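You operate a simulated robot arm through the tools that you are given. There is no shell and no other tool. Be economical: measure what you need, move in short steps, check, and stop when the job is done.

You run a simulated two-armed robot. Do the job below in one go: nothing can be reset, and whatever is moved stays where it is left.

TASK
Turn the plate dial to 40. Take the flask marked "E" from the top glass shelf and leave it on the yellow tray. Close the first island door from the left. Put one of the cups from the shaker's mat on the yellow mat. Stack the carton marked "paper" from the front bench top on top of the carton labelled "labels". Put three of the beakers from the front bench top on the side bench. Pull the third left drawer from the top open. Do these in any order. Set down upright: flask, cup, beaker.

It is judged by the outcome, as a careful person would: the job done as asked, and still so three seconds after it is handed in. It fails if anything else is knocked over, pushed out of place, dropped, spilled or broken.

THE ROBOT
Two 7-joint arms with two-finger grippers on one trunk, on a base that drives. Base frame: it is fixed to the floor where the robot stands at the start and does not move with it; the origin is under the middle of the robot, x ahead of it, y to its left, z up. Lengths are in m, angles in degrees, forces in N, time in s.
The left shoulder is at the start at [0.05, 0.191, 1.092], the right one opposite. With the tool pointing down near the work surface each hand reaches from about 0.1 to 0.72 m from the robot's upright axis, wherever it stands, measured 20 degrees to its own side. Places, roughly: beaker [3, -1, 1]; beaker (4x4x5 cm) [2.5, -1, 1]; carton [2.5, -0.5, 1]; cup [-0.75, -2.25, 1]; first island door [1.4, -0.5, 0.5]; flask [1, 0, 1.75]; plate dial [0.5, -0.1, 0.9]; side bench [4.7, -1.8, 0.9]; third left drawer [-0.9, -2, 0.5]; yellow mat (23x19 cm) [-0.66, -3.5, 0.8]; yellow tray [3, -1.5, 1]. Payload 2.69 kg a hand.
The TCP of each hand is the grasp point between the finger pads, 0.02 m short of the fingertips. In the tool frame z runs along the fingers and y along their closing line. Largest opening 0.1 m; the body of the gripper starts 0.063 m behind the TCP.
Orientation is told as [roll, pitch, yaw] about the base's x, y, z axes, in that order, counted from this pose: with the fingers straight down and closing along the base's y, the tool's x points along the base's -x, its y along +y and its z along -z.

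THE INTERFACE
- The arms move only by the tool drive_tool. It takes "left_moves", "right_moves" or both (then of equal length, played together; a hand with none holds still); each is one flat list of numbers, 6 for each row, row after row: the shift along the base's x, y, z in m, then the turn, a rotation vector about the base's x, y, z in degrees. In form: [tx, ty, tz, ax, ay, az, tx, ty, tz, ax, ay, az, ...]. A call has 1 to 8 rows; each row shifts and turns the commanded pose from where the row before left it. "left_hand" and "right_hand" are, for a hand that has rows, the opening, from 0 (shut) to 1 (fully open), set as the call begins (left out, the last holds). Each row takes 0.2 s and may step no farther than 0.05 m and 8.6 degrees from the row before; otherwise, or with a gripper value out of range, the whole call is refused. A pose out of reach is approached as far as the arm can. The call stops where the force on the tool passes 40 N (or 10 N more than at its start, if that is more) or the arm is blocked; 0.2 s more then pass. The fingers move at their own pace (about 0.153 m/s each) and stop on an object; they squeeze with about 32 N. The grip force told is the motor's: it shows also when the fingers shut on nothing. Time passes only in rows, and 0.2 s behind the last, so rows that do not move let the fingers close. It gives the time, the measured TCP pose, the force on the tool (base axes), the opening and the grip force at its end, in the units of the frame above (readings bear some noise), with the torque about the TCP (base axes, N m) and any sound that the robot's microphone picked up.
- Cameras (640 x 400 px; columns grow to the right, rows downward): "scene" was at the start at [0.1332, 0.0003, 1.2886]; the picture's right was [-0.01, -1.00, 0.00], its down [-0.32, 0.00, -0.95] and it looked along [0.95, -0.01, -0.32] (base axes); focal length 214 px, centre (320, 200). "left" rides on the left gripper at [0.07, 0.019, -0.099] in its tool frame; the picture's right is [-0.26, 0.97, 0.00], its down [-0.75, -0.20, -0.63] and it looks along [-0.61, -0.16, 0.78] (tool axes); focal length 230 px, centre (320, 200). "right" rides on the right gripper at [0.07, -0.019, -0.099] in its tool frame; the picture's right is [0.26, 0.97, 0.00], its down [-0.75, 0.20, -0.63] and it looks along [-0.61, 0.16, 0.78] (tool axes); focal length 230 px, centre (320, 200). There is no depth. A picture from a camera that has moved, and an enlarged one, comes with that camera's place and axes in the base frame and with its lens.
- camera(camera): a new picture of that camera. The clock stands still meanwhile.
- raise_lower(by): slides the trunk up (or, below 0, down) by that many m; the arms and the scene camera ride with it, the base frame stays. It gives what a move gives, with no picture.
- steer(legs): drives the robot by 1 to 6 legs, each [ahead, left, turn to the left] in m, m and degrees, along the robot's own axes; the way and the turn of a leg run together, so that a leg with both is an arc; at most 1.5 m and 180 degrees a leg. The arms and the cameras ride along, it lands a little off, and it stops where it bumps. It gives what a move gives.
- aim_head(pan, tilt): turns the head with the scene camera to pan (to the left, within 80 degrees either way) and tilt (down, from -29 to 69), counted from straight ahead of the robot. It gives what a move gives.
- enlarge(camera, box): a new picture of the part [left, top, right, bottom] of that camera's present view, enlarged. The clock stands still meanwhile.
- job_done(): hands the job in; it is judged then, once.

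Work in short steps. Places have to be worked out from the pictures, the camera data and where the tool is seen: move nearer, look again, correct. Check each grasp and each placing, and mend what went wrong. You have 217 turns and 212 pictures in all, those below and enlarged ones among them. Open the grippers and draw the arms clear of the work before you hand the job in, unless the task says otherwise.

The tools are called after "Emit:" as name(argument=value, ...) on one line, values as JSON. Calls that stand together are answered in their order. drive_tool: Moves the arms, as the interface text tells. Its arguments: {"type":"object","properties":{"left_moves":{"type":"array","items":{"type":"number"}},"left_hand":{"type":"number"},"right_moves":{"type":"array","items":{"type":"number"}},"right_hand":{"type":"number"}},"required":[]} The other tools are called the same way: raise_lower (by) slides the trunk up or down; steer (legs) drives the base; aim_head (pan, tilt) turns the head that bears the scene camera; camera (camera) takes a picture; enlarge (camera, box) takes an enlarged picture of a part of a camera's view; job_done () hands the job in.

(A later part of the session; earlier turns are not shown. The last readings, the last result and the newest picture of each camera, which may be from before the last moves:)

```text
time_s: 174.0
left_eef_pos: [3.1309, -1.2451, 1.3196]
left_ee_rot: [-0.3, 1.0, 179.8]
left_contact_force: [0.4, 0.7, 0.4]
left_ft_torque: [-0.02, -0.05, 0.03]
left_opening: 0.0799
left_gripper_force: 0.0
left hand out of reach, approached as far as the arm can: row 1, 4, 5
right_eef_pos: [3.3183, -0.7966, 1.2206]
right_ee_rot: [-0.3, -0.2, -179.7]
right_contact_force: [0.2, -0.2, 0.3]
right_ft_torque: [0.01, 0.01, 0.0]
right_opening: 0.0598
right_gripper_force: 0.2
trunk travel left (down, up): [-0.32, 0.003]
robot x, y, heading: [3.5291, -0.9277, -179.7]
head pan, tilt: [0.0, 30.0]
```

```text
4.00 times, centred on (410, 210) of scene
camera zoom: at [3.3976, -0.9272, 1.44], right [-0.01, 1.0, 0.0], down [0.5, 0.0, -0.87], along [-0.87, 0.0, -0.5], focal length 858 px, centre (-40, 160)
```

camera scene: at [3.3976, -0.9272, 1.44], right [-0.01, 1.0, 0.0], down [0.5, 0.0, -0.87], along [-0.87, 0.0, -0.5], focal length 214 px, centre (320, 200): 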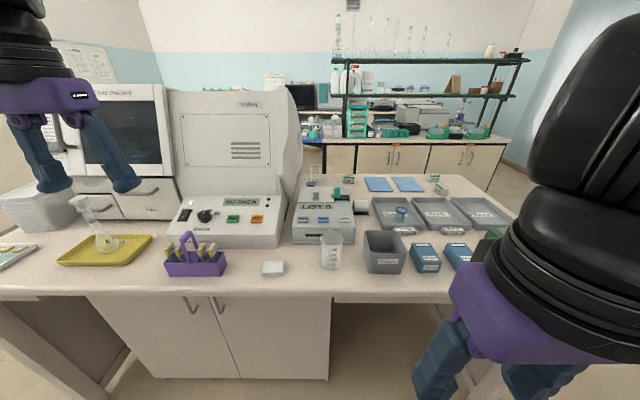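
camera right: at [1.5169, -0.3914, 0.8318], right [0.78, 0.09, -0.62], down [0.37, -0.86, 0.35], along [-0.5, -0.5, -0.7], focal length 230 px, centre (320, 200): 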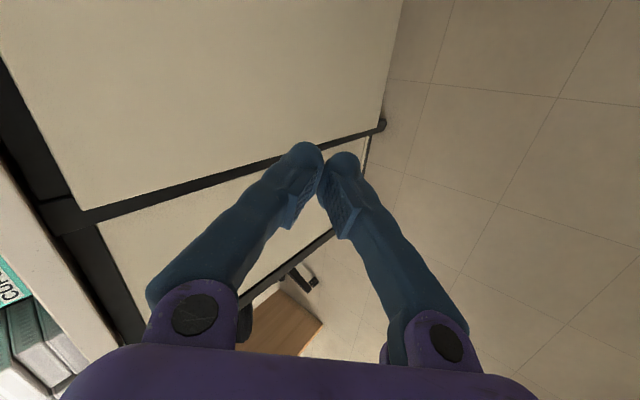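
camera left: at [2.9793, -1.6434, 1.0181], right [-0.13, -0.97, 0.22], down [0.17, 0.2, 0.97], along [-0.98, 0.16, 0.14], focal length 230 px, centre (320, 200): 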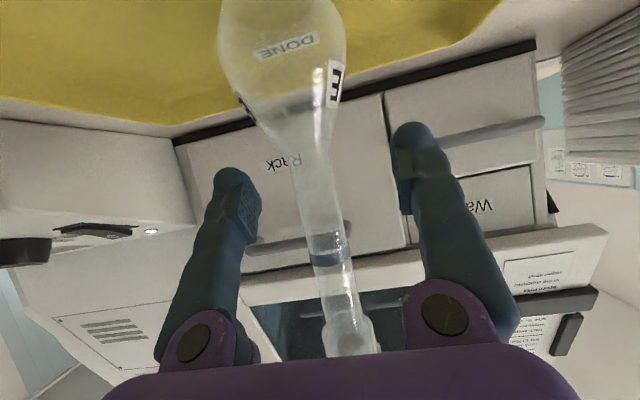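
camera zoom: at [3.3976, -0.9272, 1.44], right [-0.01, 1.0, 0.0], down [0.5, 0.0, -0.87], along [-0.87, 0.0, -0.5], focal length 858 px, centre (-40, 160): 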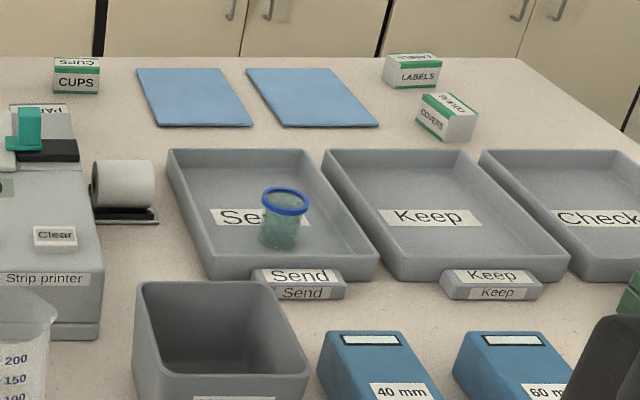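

The bench top is at z≈0.935. Plain beakers: one at (2.92,-0.89), one at (2.33,-0.97), plus a small blue-rimmed one at (2.45,-1.0). I first take the near one with the right hand; shift the base to line up.

Emit:
steer(legs=[[0, 0.12, 0]])

Emit:
drive_tool(right_moves=[-0.045, 0.005, -0.01, 0, 0, 0, -0.045, 0.005, -0.01, 0, 0, 0, -0.045, 0.005, -0.01, 0, 0, 0, -0.045, 0.0, -0.01, 0, 0, 0, -0.045, 0, -0.01, 0, 0, 0, -0.045, 0, -0.01, 0, 0, 0], right_hand=1)

Emit:
camera(camera="right")

Emit:
camera(camera="scene")

```text
time_s: 175.7
left_eef_pos: [3.1339, -1.3652, 1.321]
left_ee_rot: [-0.3, 1.0, 179.9]
left_contact_force: [-1.5, -1.0, 0.1]
left_ft_torque: [0.01, 0.01, 0.03]
left_opening: 0.0802
left_gripper_force: 0.2
right_eef_pos: [3.3196, -0.917, 1.2201]
right_ee_rot: [-0.3, -0.2, -179.8]
right_contact_force: [-0.7, 0.2, 0.7]
right_ft_torque: [0.01, 0.05, -0.01]
right_opening: 0.0601
right_gripper_force: 0.1
trunk travel left (down, up): [-0.32, 0.003]
robot x, y, heading: [3.5314, -1.0464, -179.6]
head pan, tilt: [0.0, 30.0]
```

```text
time_s: 177.1
left_eef_pos: [3.1328, -1.3645, 1.3196]
left_ee_rot: [-0.2, 1.0, 179.9]
left_contact_force: [-0.6, 0.1, -1.0]
left_ft_torque: [-0.01, -0.02, 0.02]
left_opening: 0.0801
left_gripper_force: 0.0
right_eef_pos: [3.049, -0.9016, 1.1596]
right_ee_rot: [-0.5, -0.2, -179.8]
right_contact_force: [-0.4, -0.2, 0.0]
right_ft_torque: [0.02, 0.01, 0.0]
right_opening: 0.0997
right_gripper_force: 0.0
trunk travel left (down, up): [-0.32, 0.003]
robot x, y, heading: [3.5292, -1.0539, -179.6]
head pan, tilt: [0.0, 30.0]
```

```text
124 pictures are left
camera right: at [3.118, -0.8844, 1.2588], right [0.26, -0.97, -0.01], down [-0.75, -0.21, 0.63], along [-0.61, -0.16, -0.78], focal length 230 px, centre (320, 200)
```

right: 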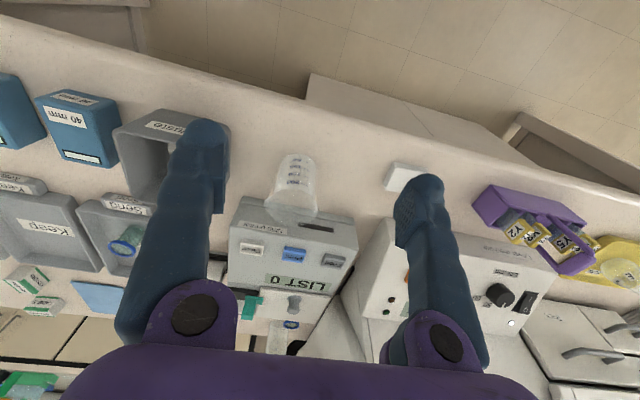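

```text
123 pictures are left
camera scene: at [3.3977, -1.0475, 1.44], right [-0.01, 1.0, 0.0], down [0.5, 0.0, -0.87], along [-0.87, 0.0, -0.5], focal length 214 px, centre (320, 200)
```

scene: 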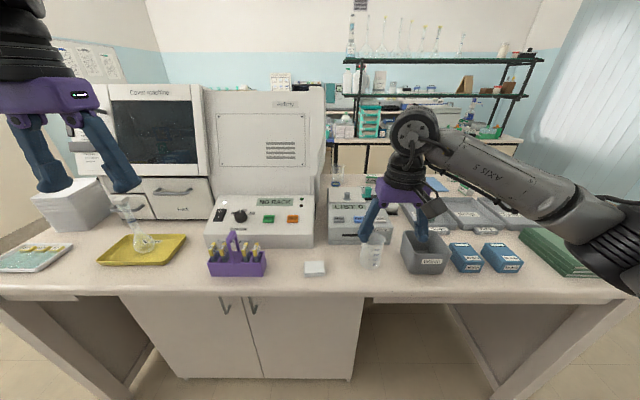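

Beaker centre ≈(2.922,-0.897). I move above it, then check before descending.

Emit:
drive_tool(right_moves=[-0.042, 0.001, 0, 0, 0, 0, -0.042, 0.002, 0, 0, 0, 0, -0.043, 0.002, -0.0, 0, 0, 0, 0, 0, -0.045, 0, 0, 0])

Emit:
camera(camera="right")

Emit:
enlarge(camera="scene", box=[320, 170, 480, 290])

```text
time_s: 178.1
left_eef_pos: [3.1328, -1.3639, 1.32]
left_ee_rot: [-0.3, 1.0, 179.9]
left_contact_force: [0.1, -0.4, -0.4]
left_ft_torque: [-0.03, -0.04, -0.03]
left_opening: 0.0798
left_gripper_force: 0.0
right_eef_pos: [2.924, -0.8956, 1.1151]
right_ee_rot: [-0.3, -0.3, -179.8]
right_contact_force: [0.9, 1.0, 0.6]
right_ft_torque: [-0.07, 0.01, 0.01]
right_opening: 0.1001
right_gripper_force: 0.0
trunk travel left (down, up): [-0.32, 0.003]
robot x, y, heading: [3.5296, -1.0482, -179.8]
head pan, tilt: [0.0, 30.0]
```

```text
122 pictures are left
camera right: at [2.9931, -0.8776, 1.2147], right [0.26, -0.97, -0.01], down [-0.75, -0.21, 0.63], along [-0.61, -0.16, -0.78], focal length 230 px, centre (320, 200)
```

right: 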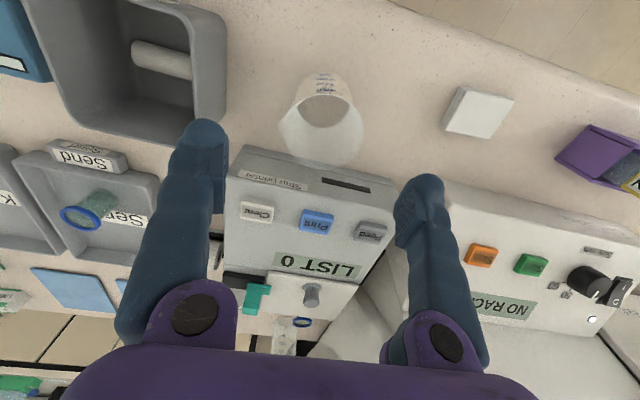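

```text
3.33 times, centred on (400, 230) of scene
camera zoom: at [3.3982, -1.0463, 1.4401], right [0.0, 1.0, 0.0], down [0.5, 0.0, -0.87], along [-0.87, 0.0, -0.5], focal length 715 px, centre (53, 100)
```

zoom: 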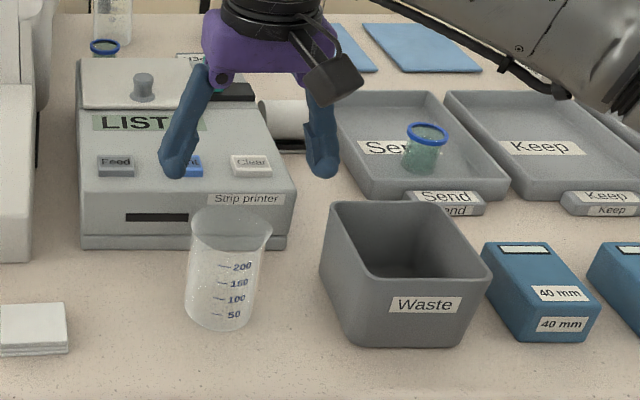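

Aligned. I descend to grasp height and close.

Emit:
drive_tool(right_moves=[0.004, 0, -0.04, 0, 0, 0, 0, 0, -0.04, 0, 0, 0, 0, 0, -0.04, 0, 0, 0])

Emit:
drive_tool(right_moves=[0, 0, 0, 0, 0, 0, 0, 0, 0, 0, 0, 0, 0, 0, 0, 0, 0, 0], right_hand=0.2)

Emit:
camera(camera="right")

```text
time_s: 178.9
left_eef_pos: [3.1306, -1.3654, 1.3202]
left_ee_rot: [-0.3, 1.1, 179.9]
left_contact_force: [-0.9, 0.0, -1.2]
left_ft_torque: [0.02, -0.02, -0.02]
left_opening: 0.0799
left_gripper_force: 0.1
right_eef_pos: [2.9257, -0.8968, 0.9942]
right_ee_rot: [-0.3, -0.3, -179.8]
right_contact_force: [-0.2, 0.8, -1.0]
right_ft_torque: [0.01, -0.02, 0.03]
right_opening: 0.0998
right_gripper_force: 0.1
trunk travel left (down, up): [-0.32, 0.003]
robot x, y, heading: [3.5271, -1.0482, -179.8]
head pan, tilt: [0.0, 30.0]
```

```text
time_s: 179.7
left_eef_pos: [3.1327, -1.3657, 1.32]
left_ee_rot: [-0.3, 1.0, 179.9]
left_contact_force: [0.1, 0.4, -0.5]
left_ft_torque: [0.02, 0.01, 0.0]
left_opening: 0.0802
left_gripper_force: 0.0
right_eef_pos: [2.9272, -0.896, 0.9957]
right_ee_rot: [-0.3, -0.3, -179.8]
right_contact_force: [0.3, -0.7, 0.4]
right_ft_torque: [0.01, -0.03, -0.01]
right_opening: 0.0657
right_gripper_force: 31.2
trunk travel left (down, up): [-0.32, 0.003]
robot x, y, heading: [3.5284, -1.0492, -179.9]
head pan, tilt: [0.0, 30.0]
```

```text
120 pictures are left
camera right: at [2.9967, -0.8801, 1.0941], right [0.26, -0.97, -0.01], down [-0.75, -0.21, 0.63], along [-0.61, -0.16, -0.78], focal length 230 px, centre (320, 200)
```

right: 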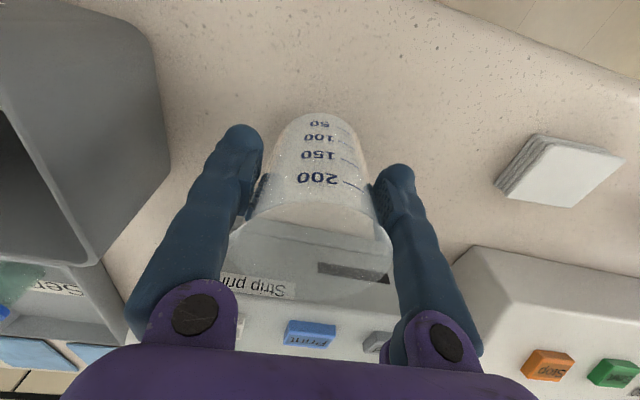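

Gripped firmly (66 mm). I lift and back away, then turn to view the side bench.

Emit:
drive_tool(right_moves=[0, 0, 0.04, 0, 0, 0, 0, 0, 0.045, 0, 0, 0, 0, 0, 0.045, 0, 0, 0, 0.03, 0, 0.02, 0, 0, 0, 0.045, 0, 0, 0, 0, 0, 0.045, 0, 0, 0, 0, 0, 0.045, 0, 0, 0, 0, 0])

Emit:
steer(legs=[[-0.15, 0, 0], [0, 0, 120]])

Emit:
aim_head(pan=40, tilt=20)

Emit:
camera(camera="scene")

```text
time_s: 181.3
left_eef_pos: [3.1338, -1.3655, 1.32]
left_ee_rot: [-0.2, 1.0, 179.9]
left_contact_force: [0.2, -0.2, 0.3]
left_ft_torque: [-0.03, 0.01, -0.01]
left_opening: 0.0799
left_gripper_force: 0.1
right_eef_pos: [3.095, -0.8955, 1.1457]
right_ee_rot: [-0.3, -0.2, -179.8]
right_contact_force: [-0.2, 0.5, 0.0]
right_ft_torque: [-0.01, 0.03, 0.02]
right_opening: 0.0657
right_gripper_force: 31.6
trunk travel left (down, up): [-0.32, 0.003]
robot x, y, heading: [3.5308, -1.0453, -179.6]
head pan, tilt: [0.0, 30.0]
```

```text
time_s: 187.7
left_eef_pos: [4.1498, -1.2402, 1.3215]
left_ee_rot: [-0.2, 1.0, -61.0]
left_contact_force: [-0.7, 0.4, -0.6]
left_ft_torque: [-0.02, 0.03, 0.01]
left_opening: 0.0797
left_gripper_force: 0.0
right_eef_pos: [3.7595, -1.5032, 1.1441]
right_ee_rot: [-0.3, -0.3, -60.7]
right_contact_force: [-0.1, 0.2, -1.3]
right_ft_torque: [0.0, 0.03, 0.04]
right_opening: 0.0651
right_gripper_force: 31.5
trunk travel left (down, up): [-0.32, 0.003]
robot x, y, heading: [3.6851, -1.0433, -60.8]
head pan, tilt: [0.0, 30.0]
```

```text
time_s: 188.7
left_eef_pos: [4.1514, -1.2394, 1.3197]
left_ee_rot: [-0.7, 0.9, -60.9]
left_contact_force: [-0.7, -0.1, 0.4]
left_ft_torque: [-0.01, -0.03, -0.03]
left_opening: 0.0799
left_gripper_force: 0.1
right_eef_pos: [3.7594, -1.5019, 1.1435]
right_ee_rot: [-0.2, -0.2, -60.6]
right_contact_force: [0.3, -0.1, 0.4]
right_ft_torque: [0.04, 0.0, -0.04]
right_opening: 0.0646
right_gripper_force: 32.1
trunk travel left (down, up): [-0.32, 0.003]
robot x, y, heading: [3.6804, -1.0495, -60.6]
head pan, tilt: [40.0, 20.0]
```

```text
119 pictures are left
camera scene: at [3.7471, -1.1599, 1.4482], right [-0.86, -0.52, 0.0], down [-0.22, 0.36, -0.91], along [0.47, -0.78, -0.42], focal length 214 px, centre (320, 200)
```

scene: 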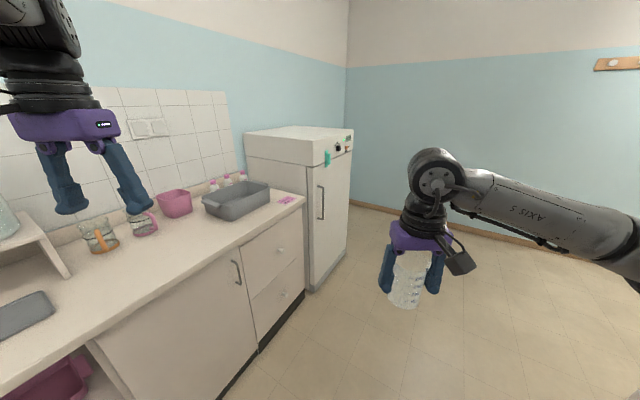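

I take the view again now that the head has settled.

Emit:
camera(camera="scene")

```text
118 pictures are left
camera scene: at [3.7471, -1.1599, 1.4482], right [-0.86, -0.52, 0.0], down [-0.22, 0.36, -0.91], along [0.47, -0.78, -0.42], focal length 214 px, centre (320, 200)
```

scene: 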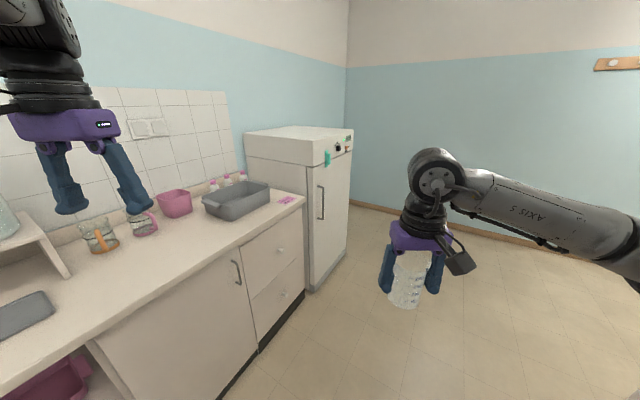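

The side bench (edge x≈4.48) has free space around (4.62,-1.6) in front of the bins. I turn to face it and approach.

Emit:
steer(legs=[[0, 0, 60.6], [0.3, -0.35, 0]])

Emit:
aim_head(pan=-10, tilt=35)

Emit:
camera(camera="scene")

```text
time_s: 195.0
left_eef_pos: [4.3783, -1.081, 1.3205]
left_ee_rot: [-0.7, 1.0, -0.4]
left_contact_force: [-0.3, -0.3, 0.2]
left_ft_torque: [-0.01, 0.02, 0.01]
left_opening: 0.08
left_gripper_force: 0.1
right_eef_pos: [4.4121, -1.5517, 1.1447]
right_ee_rot: [-0.4, -0.3, -0.3]
right_contact_force: [-0.1, 0.3, -1.6]
right_ft_torque: [0.0, 0.02, 0.03]
right_opening: 0.0643
right_gripper_force: 32.3
trunk travel left (down, up): [-0.32, 0.003]
robot x, y, heading: [3.9756, -1.3969, -0.2]
head pan, tilt: [40.0, 20.0]
```

```text
time_s: 196.2
left_eef_pos: [4.3764, -1.0813, 1.32]
left_ee_rot: [-0.7, 1.0, -0.4]
left_contact_force: [0.6, 0.0, -0.1]
left_ft_torque: [-0.03, -0.02, -0.01]
left_opening: 0.0799
left_gripper_force: 0.0
right_eef_pos: [4.4134, -1.5511, 1.1452]
right_ee_rot: [-0.3, -0.2, -0.3]
right_contact_force: [-1.0, -0.9, -0.7]
right_ft_torque: [0.01, -0.01, 0.02]
right_opening: 0.0642
right_gripper_force: 32.1
trunk travel left (down, up): [-0.32, 0.003]
robot x, y, heading: [3.977, -1.3952, -0.1]
head pan, tilt: [-10.0, 35.0]
```

```text
117 pictures are left
camera scene: at [4.1043, -1.4101, 1.4323], right [-0.18, -0.98, 0.0], down [-0.56, 0.1, -0.82], along [0.81, -0.14, -0.57], focal length 214 px, centre (320, 200)
```

scene: 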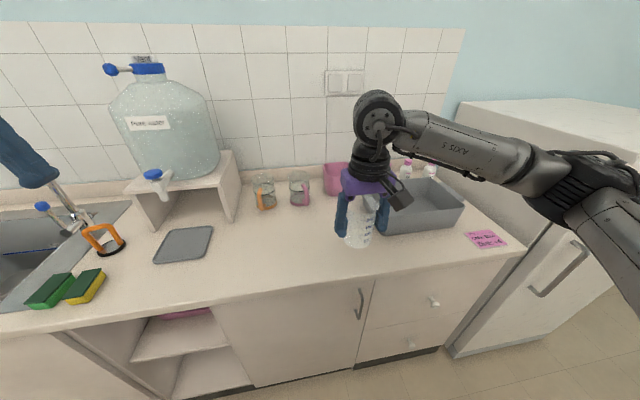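

Free counter between y≈-1.15 and -1.65. I carry the beaker over (4.60,-1.55) and lower.

Emit:
drive_tool(right_moves=[0.045, 0, 0, 0, 0, 0, 0.045, 0, 0, 0, 0, 0, 0.045, 0, 0, 0, 0, 0, 0.045, 0, 0, 0, 0, 0, 0.005, 0, -0.045, 0, 0, 0, 0, 0, -0.045, 0, 0, 0, 0, 0, -0.03, 0, 0, 0])

Emit:
camera(camera="scene")

Emit:
camera(camera="right")

```text
time_s: 197.8
left_eef_pos: [4.3781, -1.0824, 1.3207]
left_ee_rot: [-0.8, 1.1, -0.4]
left_contact_force: [0.2, 0.7, 0.6]
left_ft_torque: [0.01, -0.05, 0.03]
left_opening: 0.08
left_gripper_force: 0.1
right_eef_pos: [4.5964, -1.5529, 1.025]
right_ee_rot: [-0.3, -0.2, -0.4]
right_contact_force: [-0.1, -0.4, -0.7]
right_ft_torque: [0.0, 0.05, 0.03]
right_opening: 0.0636
right_gripper_force: 32.0
trunk travel left (down, up): [-0.32, 0.003]
robot x, y, heading: [3.9783, -1.3929, -0.4]
head pan, tilt: [-10.0, 35.0]
```

```text
116 pictures are left
camera scene: at [4.1046, -1.4104, 1.4323], right [-0.18, -0.98, 0.0], down [-0.56, 0.1, -0.82], along [0.81, -0.14, -0.57], focal length 214 px, centre (320, 200)
```

scene: 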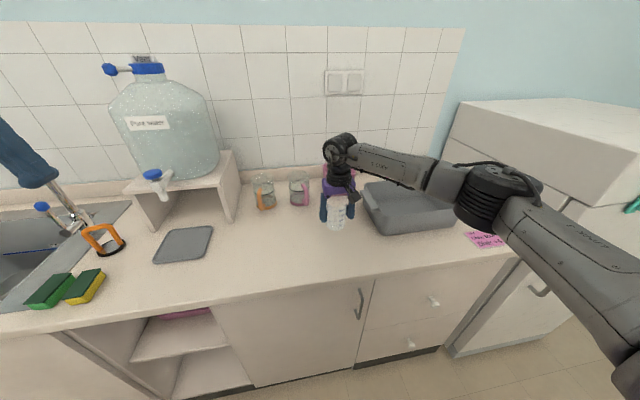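

```text
115 pictures are left
camera right: at [4.5269, -1.5722, 1.1236], right [-0.25, 0.97, -0.01], down [0.75, 0.2, 0.63], along [0.61, 0.15, -0.78], focal length 230 px, centre (320, 200)
```

right: 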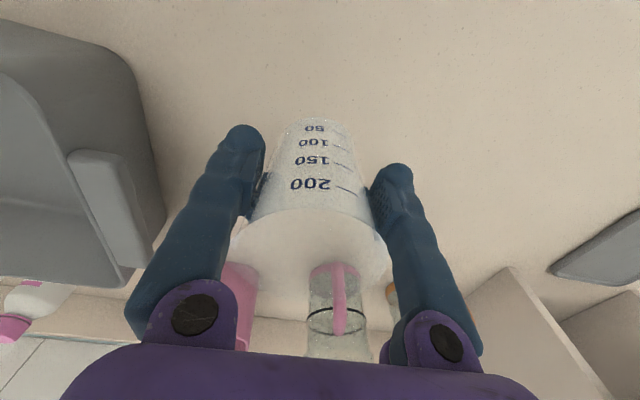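

Room is clear. I lower in small steps to feel the counter.

Emit:
drive_tool(right_moves=[0, 0, -0.01, 0, 0, 0, 0, 0, -0.01, 0, 0, 0, 0, 0, -0.01, 0, 0, 0, 0, 0, -0.008, 0, 0, 0])

Emit:
camera(camera="right")

```text
time_s: 198.8
left_eef_pos: [4.3766, -1.0828, 1.3201]
left_ee_rot: [-0.6, 1.0, -0.4]
left_contact_force: [0.4, 0.5, 0.2]
left_ft_torque: [-0.02, -0.01, 0.0]
left_opening: 0.0801
left_gripper_force: 0.0
right_eef_pos: [4.5966, -1.5528, 0.9867]
right_ee_rot: [-0.4, -0.2, -0.3]
right_contact_force: [-0.2, 0.2, 0.1]
right_ft_torque: [0.0, 0.01, 0.0]
right_opening: 0.0636
right_gripper_force: 31.8
trunk travel left (down, up): [-0.32, 0.003]
robot x, y, heading: [3.9769, -1.3926, -0.1]
head pan, tilt: [-10.0, 35.0]
```

```text
114 pictures are left
camera right: at [4.5268, -1.5712, 1.0859], right [-0.25, 0.97, -0.01], down [0.75, 0.2, 0.63], along [0.61, 0.15, -0.78], focal length 230 px, centre (320, 200)
```

right: 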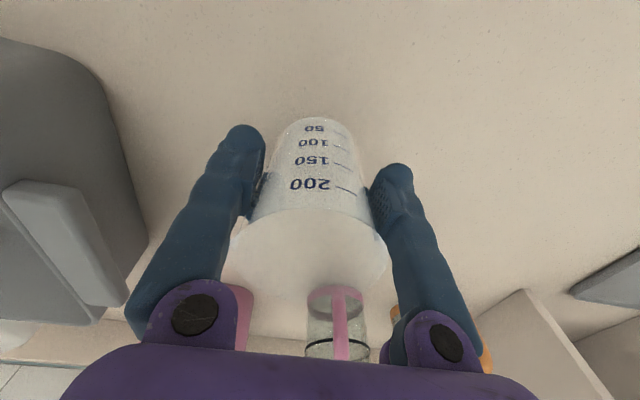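

No contact yet; continue.

Emit:
drive_tool(right_moves=[0, 0, -0.008, 0, 0, 0, 0, 0, -0.007, 0, 0, 0])

Emit:
drive_tool(right_moves=[0, 0, -0.006, 0, 0, 0, 0, 0, -0.004, 0, 0, 0])

```text
time_s: 199.4
left_eef_pos: [4.3771, -1.082, 1.3206]
left_ee_rot: [-0.7, 1.0, -0.4]
left_contact_force: [0.1, -0.2, -0.2]
left_ft_torque: [0.02, 0.02, -0.03]
left_opening: 0.08
left_gripper_force: 0.1
right_eef_pos: [4.5975, -1.5514, 0.9727]
right_ee_rot: [-0.3, -0.1, -0.4]
right_contact_force: [-0.3, 0.1, -0.8]
right_ft_torque: [0.01, 0.04, -0.01]
right_opening: 0.0638
right_gripper_force: 31.8
trunk travel left (down, up): [-0.32, 0.003]
robot x, y, heading: [3.9769, -1.3947, -0.4]
head pan, tilt: [-10.0, 35.0]
```

```text
time_s: 200.0
left_eef_pos: [4.3773, -1.0806, 1.3206]
left_ee_rot: [-0.7, 1.0, -0.4]
left_contact_force: [0.0, 0.4, -1.5]
left_ft_torque: [0.01, -0.01, 0.01]
left_opening: 0.0798
left_gripper_force: 0.1
right_eef_pos: [4.5987, -1.5523, 0.9626]
right_ee_rot: [-0.2, -0.1, -0.3]
right_contact_force: [-1.0, -0.3, -0.7]
right_ft_torque: [-0.03, 0.0, 0.01]
right_opening: 0.0638
right_gripper_force: 32.2
trunk travel left (down, up): [-0.32, 0.003]
robot x, y, heading: [3.979, -1.3952, -0.4]
head pan, tilt: [-10.0, 35.0]
```

Emit:
drive_tool(right_moves=[0, 0, -0.005, 0, 0, 0, 0, 0, -0.005, 0, 0, 0])

Emit:
enlarge(camera="scene", box=[280, 140, 400, 260])

```text
time_s: 200.6
left_eef_pos: [4.3748, -1.0815, 1.321]
left_ee_rot: [-0.8, 1.0, -0.4]
left_contact_force: [-0.1, -0.2, -0.8]
left_ft_torque: [0.02, 0.03, -0.01]
left_opening: 0.0801
left_gripper_force: 0.1
right_eef_pos: [4.5979, -1.5515, 0.9548]
right_ee_rot: [-0.3, -0.4, -0.2]
right_contact_force: [0.2, -1.8, 12.3]
right_ft_torque: [-0.34, -0.01, -0.01]
right_opening: 0.0635
right_gripper_force: 32.4
trunk travel left (down, up): [-0.32, 0.003]
robot x, y, heading: [3.9775, -1.3986, -0.2]
head pan, tilt: [-10.0, 35.0]
```

```text
3.33 times, centred on (340, 200) of scene
camera zoom: at [4.1027, -1.41, 1.4328], right [-0.18, -0.98, 0.0], down [-0.56, 0.1, -0.82], along [0.81, -0.14, -0.57], focal length 715 px, centre (253, 200)
```

zoom: 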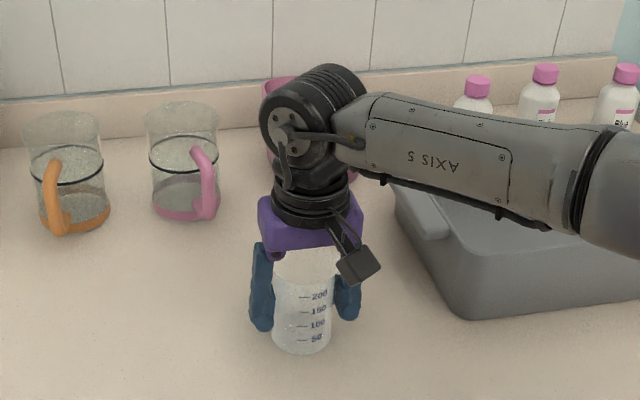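

Beaker touched down upright (12 N). I open and rise.

Emit:
drive_tool(right_moves=[0, 0, 0.002, 0, 0, 0, 0, 0, 0, 0, 0, 0], right_hand=0.88)

Emit:
drive_tool(right_moves=[0, 0, 0.03, 0, 0, 0, 0, 0, 0.04, 0, 0, 0, 0, 0, 0.045, 0, 0, 0, -0.02, 0, 0.04, 0, 0, 0, -0.04, 0, 0.02, 0, 0, 0, -0.04, 0, 0, 0, 0, 0, -0.04, 0, 0, 0, 0, 0, -0.04, 0, 0, 0, 0, 0])

Emit:
camera(camera="scene")

```text
time_s: 201.2
left_eef_pos: [4.377, -1.0814, 1.3196]
left_ee_rot: [-0.7, 1.0, -0.4]
left_contact_force: [-0.3, 0.1, 0.4]
left_ft_torque: [0.0, -0.02, 0.02]
left_opening: 0.0798
left_gripper_force: 0.0
right_eef_pos: [4.5969, -1.5526, 0.955]
right_ee_rot: [-0.3, -0.2, -0.1]
right_contact_force: [0.0, -0.2, 0.4]
right_ft_torque: [-0.01, -0.01, -0.01]
right_opening: 0.088
right_gripper_force: 0.1
trunk travel left (down, up): [-0.32, 0.003]
robot x, y, heading: [3.9762, -1.3938, 0.0]
head pan, tilt: [-10.0, 35.0]
```

```text
time_s: 203.0
left_eef_pos: [4.375, -1.0827, 1.3223]
left_ee_rot: [-0.7, 0.9, -0.4]
left_contact_force: [0.7, 0.0, -0.7]
left_ft_torque: [0.0, -0.02, 0.02]
left_opening: 0.0802
left_gripper_force: 0.1
right_eef_pos: [4.4168, -1.5511, 1.1302]
right_ee_rot: [-0.4, -0.3, -0.3]
right_contact_force: [0.7, 0.1, -0.4]
right_ft_torque: [-0.03, -0.03, -0.03]
right_opening: 0.088
right_gripper_force: 0.1
trunk travel left (down, up): [-0.32, 0.003]
robot x, y, heading: [3.9751, -1.3964, 0.1]
head pan, tilt: [-10.0, 35.0]
```

```text
112 pictures are left
camera scene: at [4.1036, -1.4105, 1.4324], right [-0.18, -0.98, 0.0], down [-0.56, 0.1, -0.82], along [0.81, -0.14, -0.57], focal length 214 px, centre (320, 200)
```

scene: 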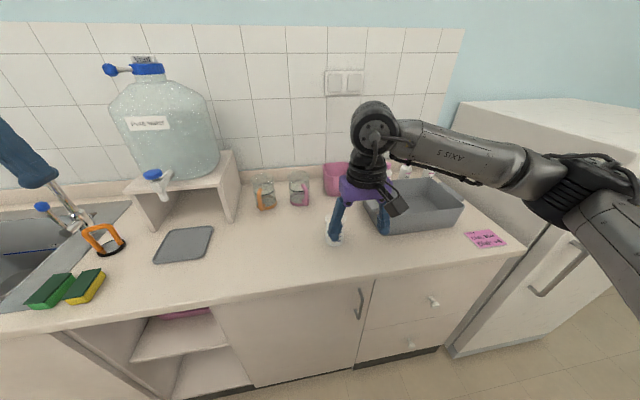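

Beaker 1 stands on the side bench. I keep facing +x and go round the north end of the front bench into the corridor.

Emit:
steer(legs=[[-0.3, 0, 0], [0, 1.5, 0], [0, 0.55, 0], [-1.4, 0, 0], [-0.52, 0, 0]])

Emit:
aim_head(pan=-20, tilt=35)

Emit:
camera(camera="scene")

```text
time_s: 232.0
left_eef_pos: [2.2079, 0.9975, 1.3203]
left_ee_rot: [-0.7, 1.0, -1.7]
left_contact_force: [0.2, -0.3, 0.5]
left_ft_torque: [0.03, -0.06, 0.01]
left_opening: 0.08
left_gripper_force: 0.0
right_eef_pos: [2.2383, 0.5272, 1.1285]
right_ee_rot: [-0.3, -0.2, -1.4]
right_contact_force: [0.4, -0.1, 0.0]
right_ft_torque: [0.02, -0.02, 0.04]
right_opening: 0.0879
right_gripper_force: 0.1
trunk travel left (down, up): [-0.32, 0.003]
robot x, y, heading: [1.8042, 0.6937, -1.1]
head pan, tilt: [-10.0, 35.0]
```

```text
time_s: 232.7
left_eef_pos: [2.2083, 0.9966, 1.3211]
left_ee_rot: [-0.6, 1.0, -1.7]
left_contact_force: [0.2, -0.5, 0.4]
left_ft_torque: [-0.04, 0.05, 0.01]
left_opening: 0.0799
left_gripper_force: 0.1
right_eef_pos: [2.2391, 0.5284, 1.1295]
right_ee_rot: [-0.3, -0.2, -1.6]
right_contact_force: [-0.7, 0.2, -0.1]
right_ft_torque: [-0.01, 0.0, 0.02]
right_opening: 0.0881
right_gripper_force: 0.0
trunk travel left (down, up): [-0.32, 0.003]
robot x, y, heading: [1.8002, 0.687, -1.1]
head pan, tilt: [-20.0, 35.0]
```

```text
111 pictures are left
camera scene: at [1.9244, 0.66, 1.4323], right [-0.36, -0.93, 0.0], down [-0.53, 0.21, -0.82], along [0.76, -0.3, -0.57], focal length 214 px, centre (320, 200)
```

scene: 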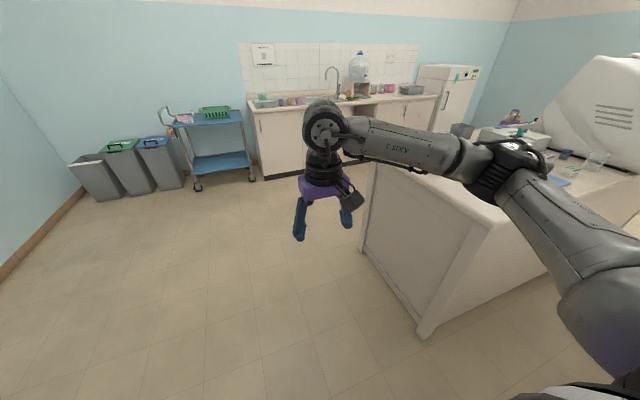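

I strafe down the corridor to y≈-0.72 and look at the cartons.

Emit:
steer(legs=[[0, -1.4, 1.1]])

Emit:
aim_head(pan=0, tilt=45)

Emit:
camera(camera="scene")

Emit:
camera(camera="right")

```text
time_s: 245.2
left_eef_pos: [2.1766, -0.3997, 1.3197]
left_ee_rot: [-0.7, 1.0, -1.2]
left_contact_force: [-0.1, -0.2, 0.0]
left_ft_torque: [0.01, 0.02, -0.02]
left_opening: 0.0801
left_gripper_force: 0.0
right_eef_pos: [2.2109, -0.8686, 1.129]
right_ee_rot: [-0.3, -0.2, -1.1]
right_contact_force: [0.1, -0.5, 0.4]
right_ft_torque: [0.02, 0.0, -0.01]
right_opening: 0.088
right_gripper_force: 0.0
trunk travel left (down, up): [-0.32, 0.003]
robot x, y, heading: [1.7724, -0.7056, -0.9]
head pan, tilt: [-20.0, 35.0]
```

```text
time_s: 246.0
left_eef_pos: [2.1769, -0.3984, 1.3197]
left_ee_rot: [-0.6, 0.9, -1.2]
left_contact_force: [0.0, -0.1, -0.3]
left_ft_torque: [0.03, 0.05, -0.02]
left_opening: 0.08
left_gripper_force: 0.0
right_eef_pos: [2.2113, -0.8687, 1.1285]
right_ee_rot: [-0.3, -0.2, -1.0]
right_contact_force: [0.0, -0.4, 0.4]
right_ft_torque: [-0.02, 0.0, 0.01]
right_opening: 0.0878
right_gripper_force: 0.0
trunk travel left (down, up): [-0.32, 0.003]
robot x, y, heading: [1.7735, -0.7066, -0.9]
head pan, tilt: [0.0, 45.0]
```

```text
110 pictures are left
camera scene: at [1.8948, -0.7086, 1.4175], right [-0.02, -1.0, 0.0], down [-0.71, 0.01, -0.71], along [0.71, -0.01, -0.71], focal length 214 px, centre (320, 200)
```

scene: 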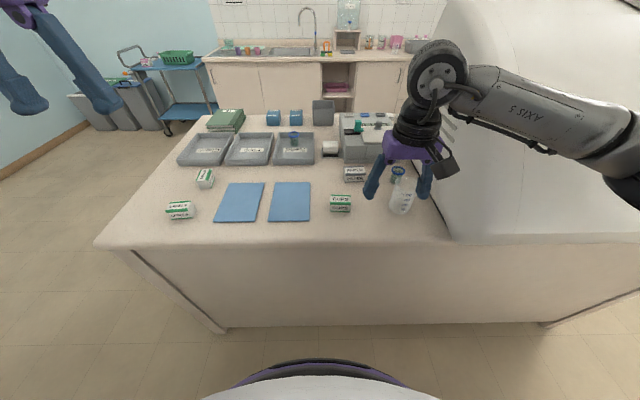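

```text
109 pictures are left
camera right: at [2.1406, -0.887, 1.228], right [-0.24, 0.97, -0.01], down [0.75, 0.19, 0.63], along [0.61, 0.15, -0.78], focal length 230 px, centre (320, 200)
```

right: 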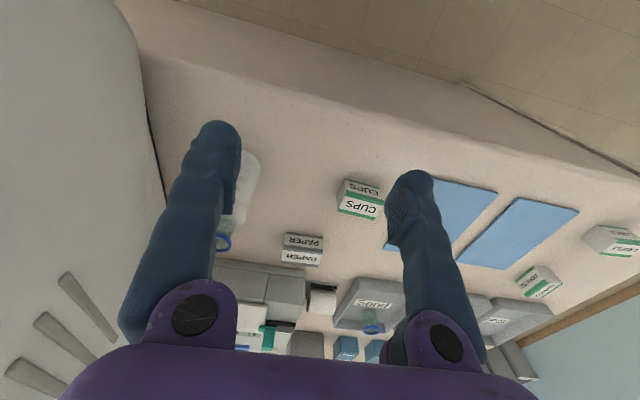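

I zoom in to see cartons, beakers, and their orientation.

Emit:
enlarge(camera="scene", box=[310, 130, 450, 230])

Emit:
enlarge(camera="scene", box=[140, 150, 260, 240])

```text
4.00 times, centred on (380, 180) of scene
camera zoom: at [1.8948, -0.7086, 1.4175], right [-0.02, -1.0, 0.0], down [-0.71, 0.01, -0.71], along [0.71, -0.01, -0.71], focal length 858 px, centre (80, 280)
```

zoom: 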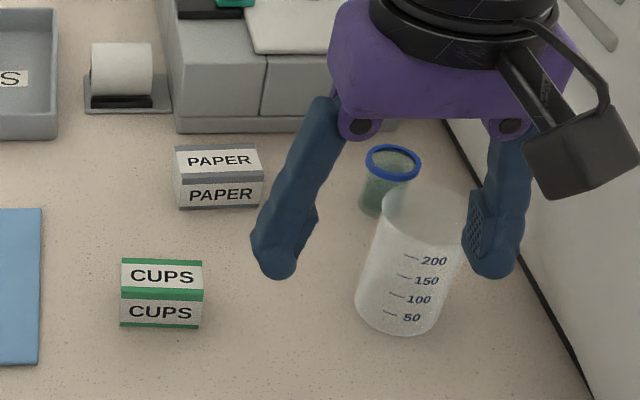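

```text
4.44 times, centred on (200, 195) of scene
camera zoom: at [1.8948, -0.7086, 1.4175], right [-0.02, -1.0, 0.0], down [-0.71, 0.01, -0.71], along [0.71, -0.01, -0.71], focal length 953 px, centre (853, 222)
```

zoom: 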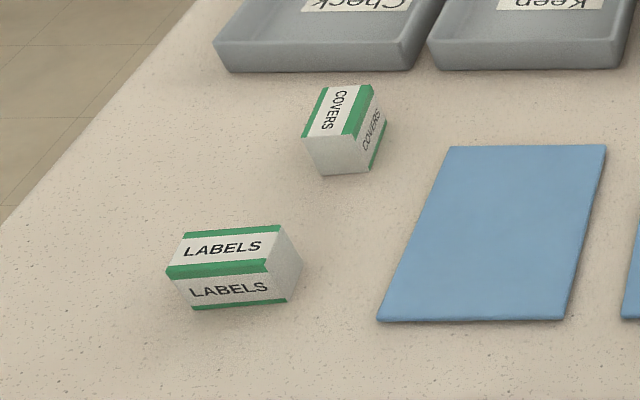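

PAPER centre ≈(2.486,-0.835), ~7.5×4.4 cm, yaw ≈+5°; LABELS centre ≈(2.328,-0.31). I nudge the base, lower the trunk 0.1, and bring the right hand above PAPER.

Emit:
steer(legs=[[0.03, 0.05, 1]])

Emit:
raise_lower(by=-0.08)

Emit:
drive_tool(right_moves=[0.04, 0, 0.02, 0, 0, 0, 0.045, 0, 0.01, 0, 0, 0, 0.045, 0, 0, 0, 0, 2, 0.045, 0, 0, 0, 0, 2, 0.045, -0.005, 0, 0, 0, 1], right_hand=1)

Emit:
camera(camera="right")

```text
time_s: 247.1
left_eef_pos: [2.2015, -0.3422, 1.3207]
left_ee_rot: [-0.6, 1.0, -0.4]
left_contact_force: [0.1, -0.4, -0.4]
left_ft_torque: [-0.02, 0.0, 0.0]
left_opening: 0.0801
left_gripper_force: 0.0
right_eef_pos: [2.2442, -0.8129, 1.1284]
right_ee_rot: [-0.3, -0.2, -0.1]
right_contact_force: [1.1, 0.2, -0.1]
right_ft_torque: [-0.02, 0.1, -0.02]
right_opening: 0.0881
right_gripper_force: 0.0
trunk travel left (down, up): [-0.32, 0.003]
robot x, y, heading: [1.8035, -0.6631, -0.1]
head pan, tilt: [0.0, 45.0]
```

```text
time_s: 248.3
left_eef_pos: [2.197, -0.3412, 1.2421]
left_ee_rot: [-0.9, 0.7, -0.4]
left_contact_force: [-1.0, -0.9, -0.3]
left_ft_torque: [-0.01, -0.04, 0.02]
left_opening: 0.08
left_gripper_force: 0.0
right_eef_pos: [2.2409, -0.8106, 1.0522]
right_ee_rot: [-0.4, -0.5, -0.3]
right_contact_force: [-0.2, -0.1, 0.2]
right_ft_torque: [-0.02, -0.01, -0.01]
right_opening: 0.0877
right_gripper_force: 0.0
trunk travel left (down, up): [-0.24, 0.083]
robot x, y, heading: [1.8038, -0.6611, 0.3]
head pan, tilt: [0.0, 45.0]
```

```text
time_s: 249.5
left_eef_pos: [2.198, -0.3425, 1.2423]
left_ee_rot: [-0.6, 0.6, -0.1]
left_contact_force: [-0.3, 1.0, 0.6]
left_ft_torque: [0.05, -0.14, -0.03]
left_opening: 0.08
left_gripper_force: 0.0
right_eef_pos: [2.4618, -0.8155, 1.0815]
right_ee_rot: [-0.3, -0.5, 5.3]
right_contact_force: [-1.2, -0.8, 0.8]
right_ft_torque: [0.03, -0.09, -0.01]
right_opening: 0.1001
right_gripper_force: 0.1
trunk travel left (down, up): [-0.24, 0.083]
robot x, y, heading: [1.805, -0.6591, 0.0]
head pan, tilt: [0.0, 45.0]
```

```text
106 pictures are left
camera right: at [2.3932, -0.8409, 1.1801], right [-0.35, 0.94, -0.01], down [0.72, 0.27, 0.63], along [0.6, 0.21, -0.77], focal length 230 px, centre (320, 200)
```

right: 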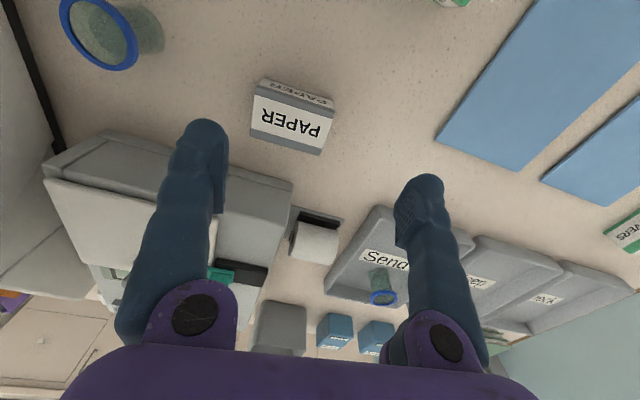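

PAPER centre refined to (2.476,-0.841), yaw ~7°. I align and descend part way, then check.

Emit:
drive_tool(right_moves=[0.014, -0.025, 0, 0, 0, 2, 0, 0, -0.045, 0, 0, 0, 0, 0, -0.03, 0, 0, 0])

Emit:
camera(camera="right")

```text
time_s: 250.3
left_eef_pos: [2.2033, -0.3444, 1.2403]
left_ee_rot: [-0.7, 1.0, -0.4]
left_contact_force: [0.0, -0.4, 0.0]
left_ft_torque: [-0.02, 0.0, 0.01]
left_opening: 0.0803
left_gripper_force: 0.1
right_eef_pos: [2.4789, -0.8422, 1.0037]
right_ee_rot: [-0.4, -0.2, 6.9]
right_contact_force: [0.3, -0.5, 0.0]
right_ft_torque: [0.0, 0.03, 0.02]
right_opening: 0.0999
right_gripper_force: 0.0
trunk travel left (down, up): [-0.24, 0.083]
robot x, y, heading: [1.8068, -0.6572, 0.2]
head pan, tilt: [0.0, 45.0]
```

```text
105 pictures are left
camera right: at [2.4106, -0.8699, 1.1025], right [-0.37, 0.93, -0.01], down [0.72, 0.29, 0.63], along [0.59, 0.23, -0.78], focal length 230 px, centre (320, 200)
```

right: 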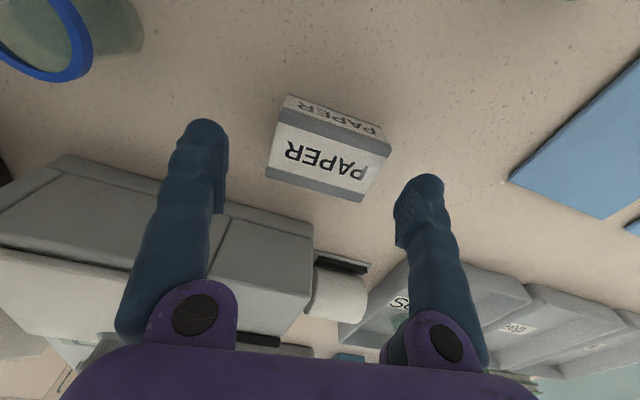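

Good alignment. I descend to z≈0.958 and close.

Emit:
drive_tool(right_moves=[-0.003, 0.002, -0.025, 0, 0, 1.5, 0, 0, -0.02, 0, 0, 0])

Emit:
drive_tool(right_moves=[0, 0, 0, 0, 0, 0, 0, 0, 0, 0, 0, 0], right_hand=0.2)

Emit:
camera(camera="right")

```text
time_s: 250.9
left_eef_pos: [2.2011, -0.343, 1.2399]
left_ee_rot: [-0.8, 0.9, -0.3]
left_contact_force: [0.4, 0.5, -0.5]
left_ft_torque: [-0.01, 0.0, 0.05]
left_opening: 0.08
left_gripper_force: 0.0
right_eef_pos: [2.4758, -0.8397, 0.9593]
right_ee_rot: [-0.3, -0.1, 8.4]
right_contact_force: [-0.9, -1.1, -0.5]
right_ft_torque: [0.0, 0.0, 0.0]
right_opening: 0.1001
right_gripper_force: 0.0
trunk travel left (down, up): [-0.24, 0.083]
robot x, y, heading: [1.8035, -0.658, -0.2]
head pan, tilt: [0.0, 45.0]
```

```text
time_s: 251.5
left_eef_pos: [2.2006, -0.343, 1.2407]
left_ee_rot: [-0.7, 1.1, -0.2]
left_contact_force: [-0.2, 0.3, -0.3]
left_ft_torque: [-0.05, -0.02, -0.02]
left_opening: 0.0799
left_gripper_force: 0.0
right_eef_pos: [2.477, -0.8405, 0.9594]
right_ee_rot: [-0.3, -0.3, 8.5]
right_contact_force: [0.0, 1.9, 1.6]
right_ft_torque: [0.2, 0.04, -0.02]
right_opening: 0.0743
right_gripper_force: 31.9
trunk travel left (down, up): [-0.24, 0.083]
robot x, y, heading: [1.8035, -0.6634, 0.0]
head pan, tilt: [0.0, 45.0]
```

```text
104 pictures are left
camera right: at [2.4081, -0.869, 1.0583], right [-0.4, 0.92, -0.01], down [0.71, 0.31, 0.63], along [0.58, 0.25, -0.77], focal length 230 px, centre (320, 200)
```

right: 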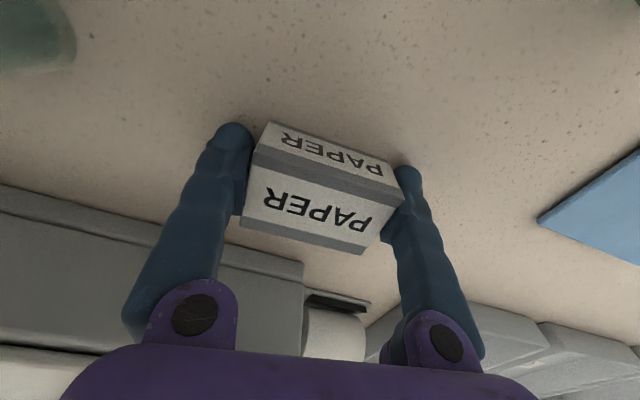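

Gripped (74 mm). I lift, retract, and strafe the base to bring it over LABELS.

Emit:
drive_tool(right_moves=[0, 0, 0.04, 0, 0, 0, 0, 0, 0.045, 0, 0, 0, 0, 0, 0.045, 0, 0, 0, -0.04, 0, 0, 0, 0, 0, -0.04, 0, 0, 0, 0, 0, -0.04, 0, 0, 0, 0, 0, -0.028, 0, 0, 0, 0, 0])

Emit:
steer(legs=[[0, 0.53, 0]])

Emit:
camera(camera="right")

Emit:
camera(camera="scene")

```text
time_s: 253.1
left_eef_pos: [2.2015, -0.3435, 1.2397]
left_ee_rot: [-0.7, 1.0, -0.3]
left_contact_force: [0.0, 0.5, 0.3]
left_ft_torque: [-0.01, 0.0, 0.02]
left_opening: 0.0799
left_gripper_force: 0.0
right_eef_pos: [2.3267, -0.8397, 1.0903]
right_ee_rot: [-0.4, -0.2, 8.4]
right_contact_force: [-0.2, 0.1, -0.7]
right_ft_torque: [0.03, 0.01, 0.01]
right_opening: 0.0733
right_gripper_force: 32.2
trunk travel left (down, up): [-0.24, 0.083]
robot x, y, heading: [1.8017, -0.658, -0.1]
head pan, tilt: [0.0, 45.0]
```

```text
time_s: 258.3
left_eef_pos: [2.2032, 0.1898, 1.2405]
left_ee_rot: [-0.7, 1.0, -0.2]
left_contact_force: [-0.8, 0.1, 0.4]
left_ft_torque: [0.02, 0.01, -0.01]
left_opening: 0.08
left_gripper_force: 0.0
right_eef_pos: [2.3275, -0.3065, 1.09]
right_ee_rot: [-0.3, -0.2, 8.4]
right_contact_force: [0.0, 0.6, -1.0]
right_ft_torque: [0.0, 0.01, -0.01]
right_opening: 0.0707
right_gripper_force: 31.6
trunk travel left (down, up): [-0.24, 0.083]
robot x, y, heading: [1.8057, -0.1282, 0.3]
head pan, tilt: [0.0, 45.0]
```

```text
103 pictures are left
camera right: at [2.2597, -0.3363, 1.1888], right [-0.4, 0.92, -0.01], down [0.71, 0.31, 0.63], along [0.58, 0.24, -0.78], focal length 230 px, centre (320, 200)
```

right: 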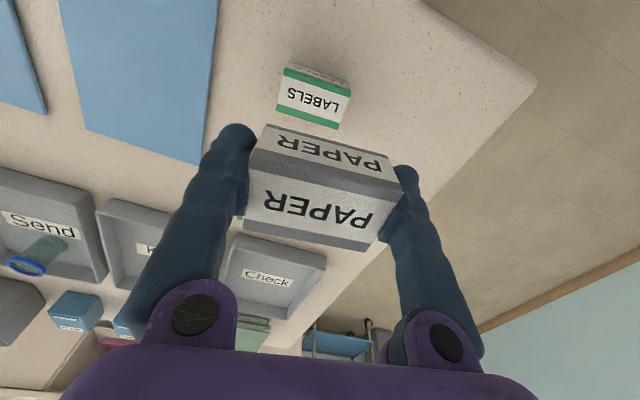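

```text
102 pictures are left
camera scene: at [1.9252, -0.1238, 1.3375], right [0.0, -1.0, 0.0], down [-0.71, 0.0, -0.71], along [0.71, 0.0, -0.71], focal length 214 px, centre (320, 200)
```

scene: 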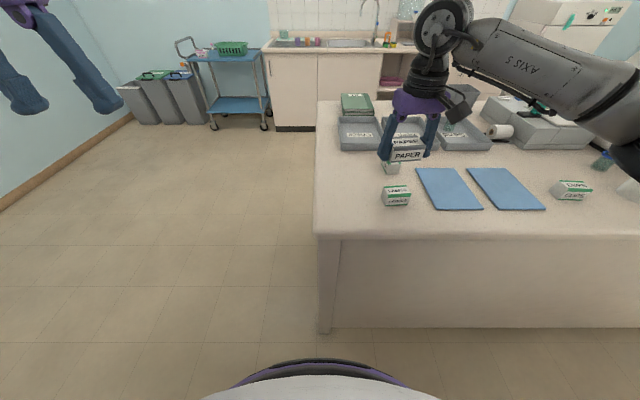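

LABELS top centre ≈(2.322,-0.318), same yaw. PAPER's centre sits ~7 mm ahead of the TCP. I shift and lower half way, then check.

Emit:
drive_tool(right_moves=[-0.012, -0.011, -0.02, 0, 0, 0, 0, 0, -0.04, 0, 0, 0])

Emit:
enlarge(camera="scene", box=[350, 110, 470, 220])

Emit:
camera(camera="right")

```text
time_s: 258.9
left_eef_pos: [2.2022, 0.1906, 1.2407]
left_ee_rot: [-0.6, 1.1, -0.2]
left_contact_force: [0.6, -0.5, -0.7]
left_ft_torque: [0.04, 0.01, -0.01]
left_opening: 0.0799
left_gripper_force: 0.1
right_eef_pos: [2.3167, -0.3178, 1.0295]
right_ee_rot: [-0.3, -0.2, 8.3]
right_contact_force: [-1.1, -0.1, 0.7]
right_ft_torque: [-0.01, -0.02, 0.01]
right_opening: 0.0706
right_gripper_force: 32.1
trunk travel left (down, up): [-0.24, 0.083]
robot x, y, heading: [1.8033, -0.1237, 0.1]
head pan, tilt: [0.0, 45.0]
```

```text
3.64 times, centred on (410, 165) of scene
camera zoom: at [1.9259, -0.1238, 1.3374], right [0.0, -1.0, 0.0], down [-0.71, 0.0, -0.71], along [0.71, 0.0, -0.71], focal length 780 px, centre (-7, 327)
```

zoom: 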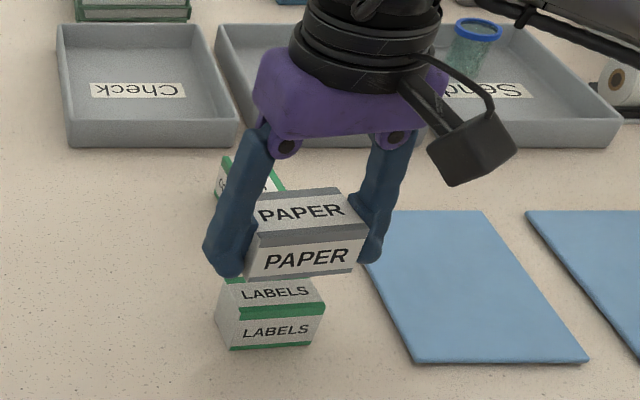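

```text
100 pictures are left
camera right: at [2.2484, -0.3469, 1.1284], right [-0.4, 0.92, -0.01], down [0.71, 0.31, 0.63], along [0.58, 0.24, -0.78], focal length 230 px, centre (320, 200)
```

right: 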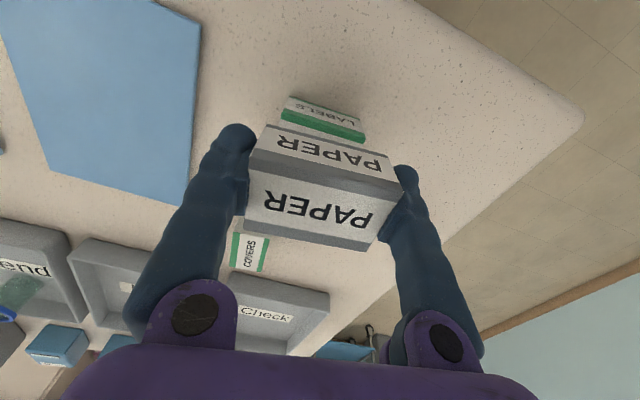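

Front faces line up within a few mm. I lower onto LABELS, feeling for contact.

Emit:
drive_tool(right_moves=[0.001, 0, -0.015, 0, 0, 0, 0, 0, -0.012, 0, 0, 0, 0, 0, -0.005, 0, 0, 0])

Emit:
enlarge(camera="scene", box=[350, 110, 470, 220])

```text
time_s: 259.7
left_eef_pos: [2.2022, 0.1899, 1.2403]
left_ee_rot: [-0.8, 0.9, -0.3]
left_contact_force: [0.3, -0.3, 0.0]
left_ft_torque: [0.0, -0.02, 0.0]
left_opening: 0.08
left_gripper_force: 0.1
right_eef_pos: [2.3161, -0.3174, 0.9984]
right_ee_rot: [-0.3, -0.3, 8.3]
right_contact_force: [0.3, -0.6, 2.0]
right_ft_torque: [-0.07, -0.01, -0.01]
right_opening: 0.0699
right_gripper_force: 32.1
trunk travel left (down, up): [-0.24, 0.083]
robot x, y, heading: [1.8032, -0.1253, 0.2]
head pan, tilt: [0.0, 45.0]
```

```text
3.64 times, centred on (410, 165) of scene
camera zoom: at [1.9249, -0.1239, 1.3376], right [0.0, -1.0, 0.0], down [-0.71, 0.0, -0.71], along [0.71, 0.0, -0.71], focal length 780 px, centre (-7, 327)
```

zoom: 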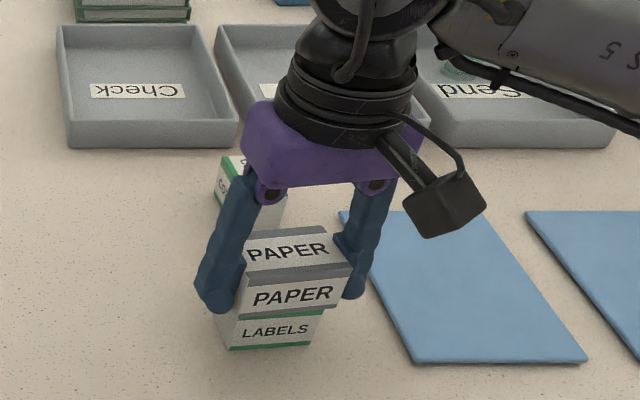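

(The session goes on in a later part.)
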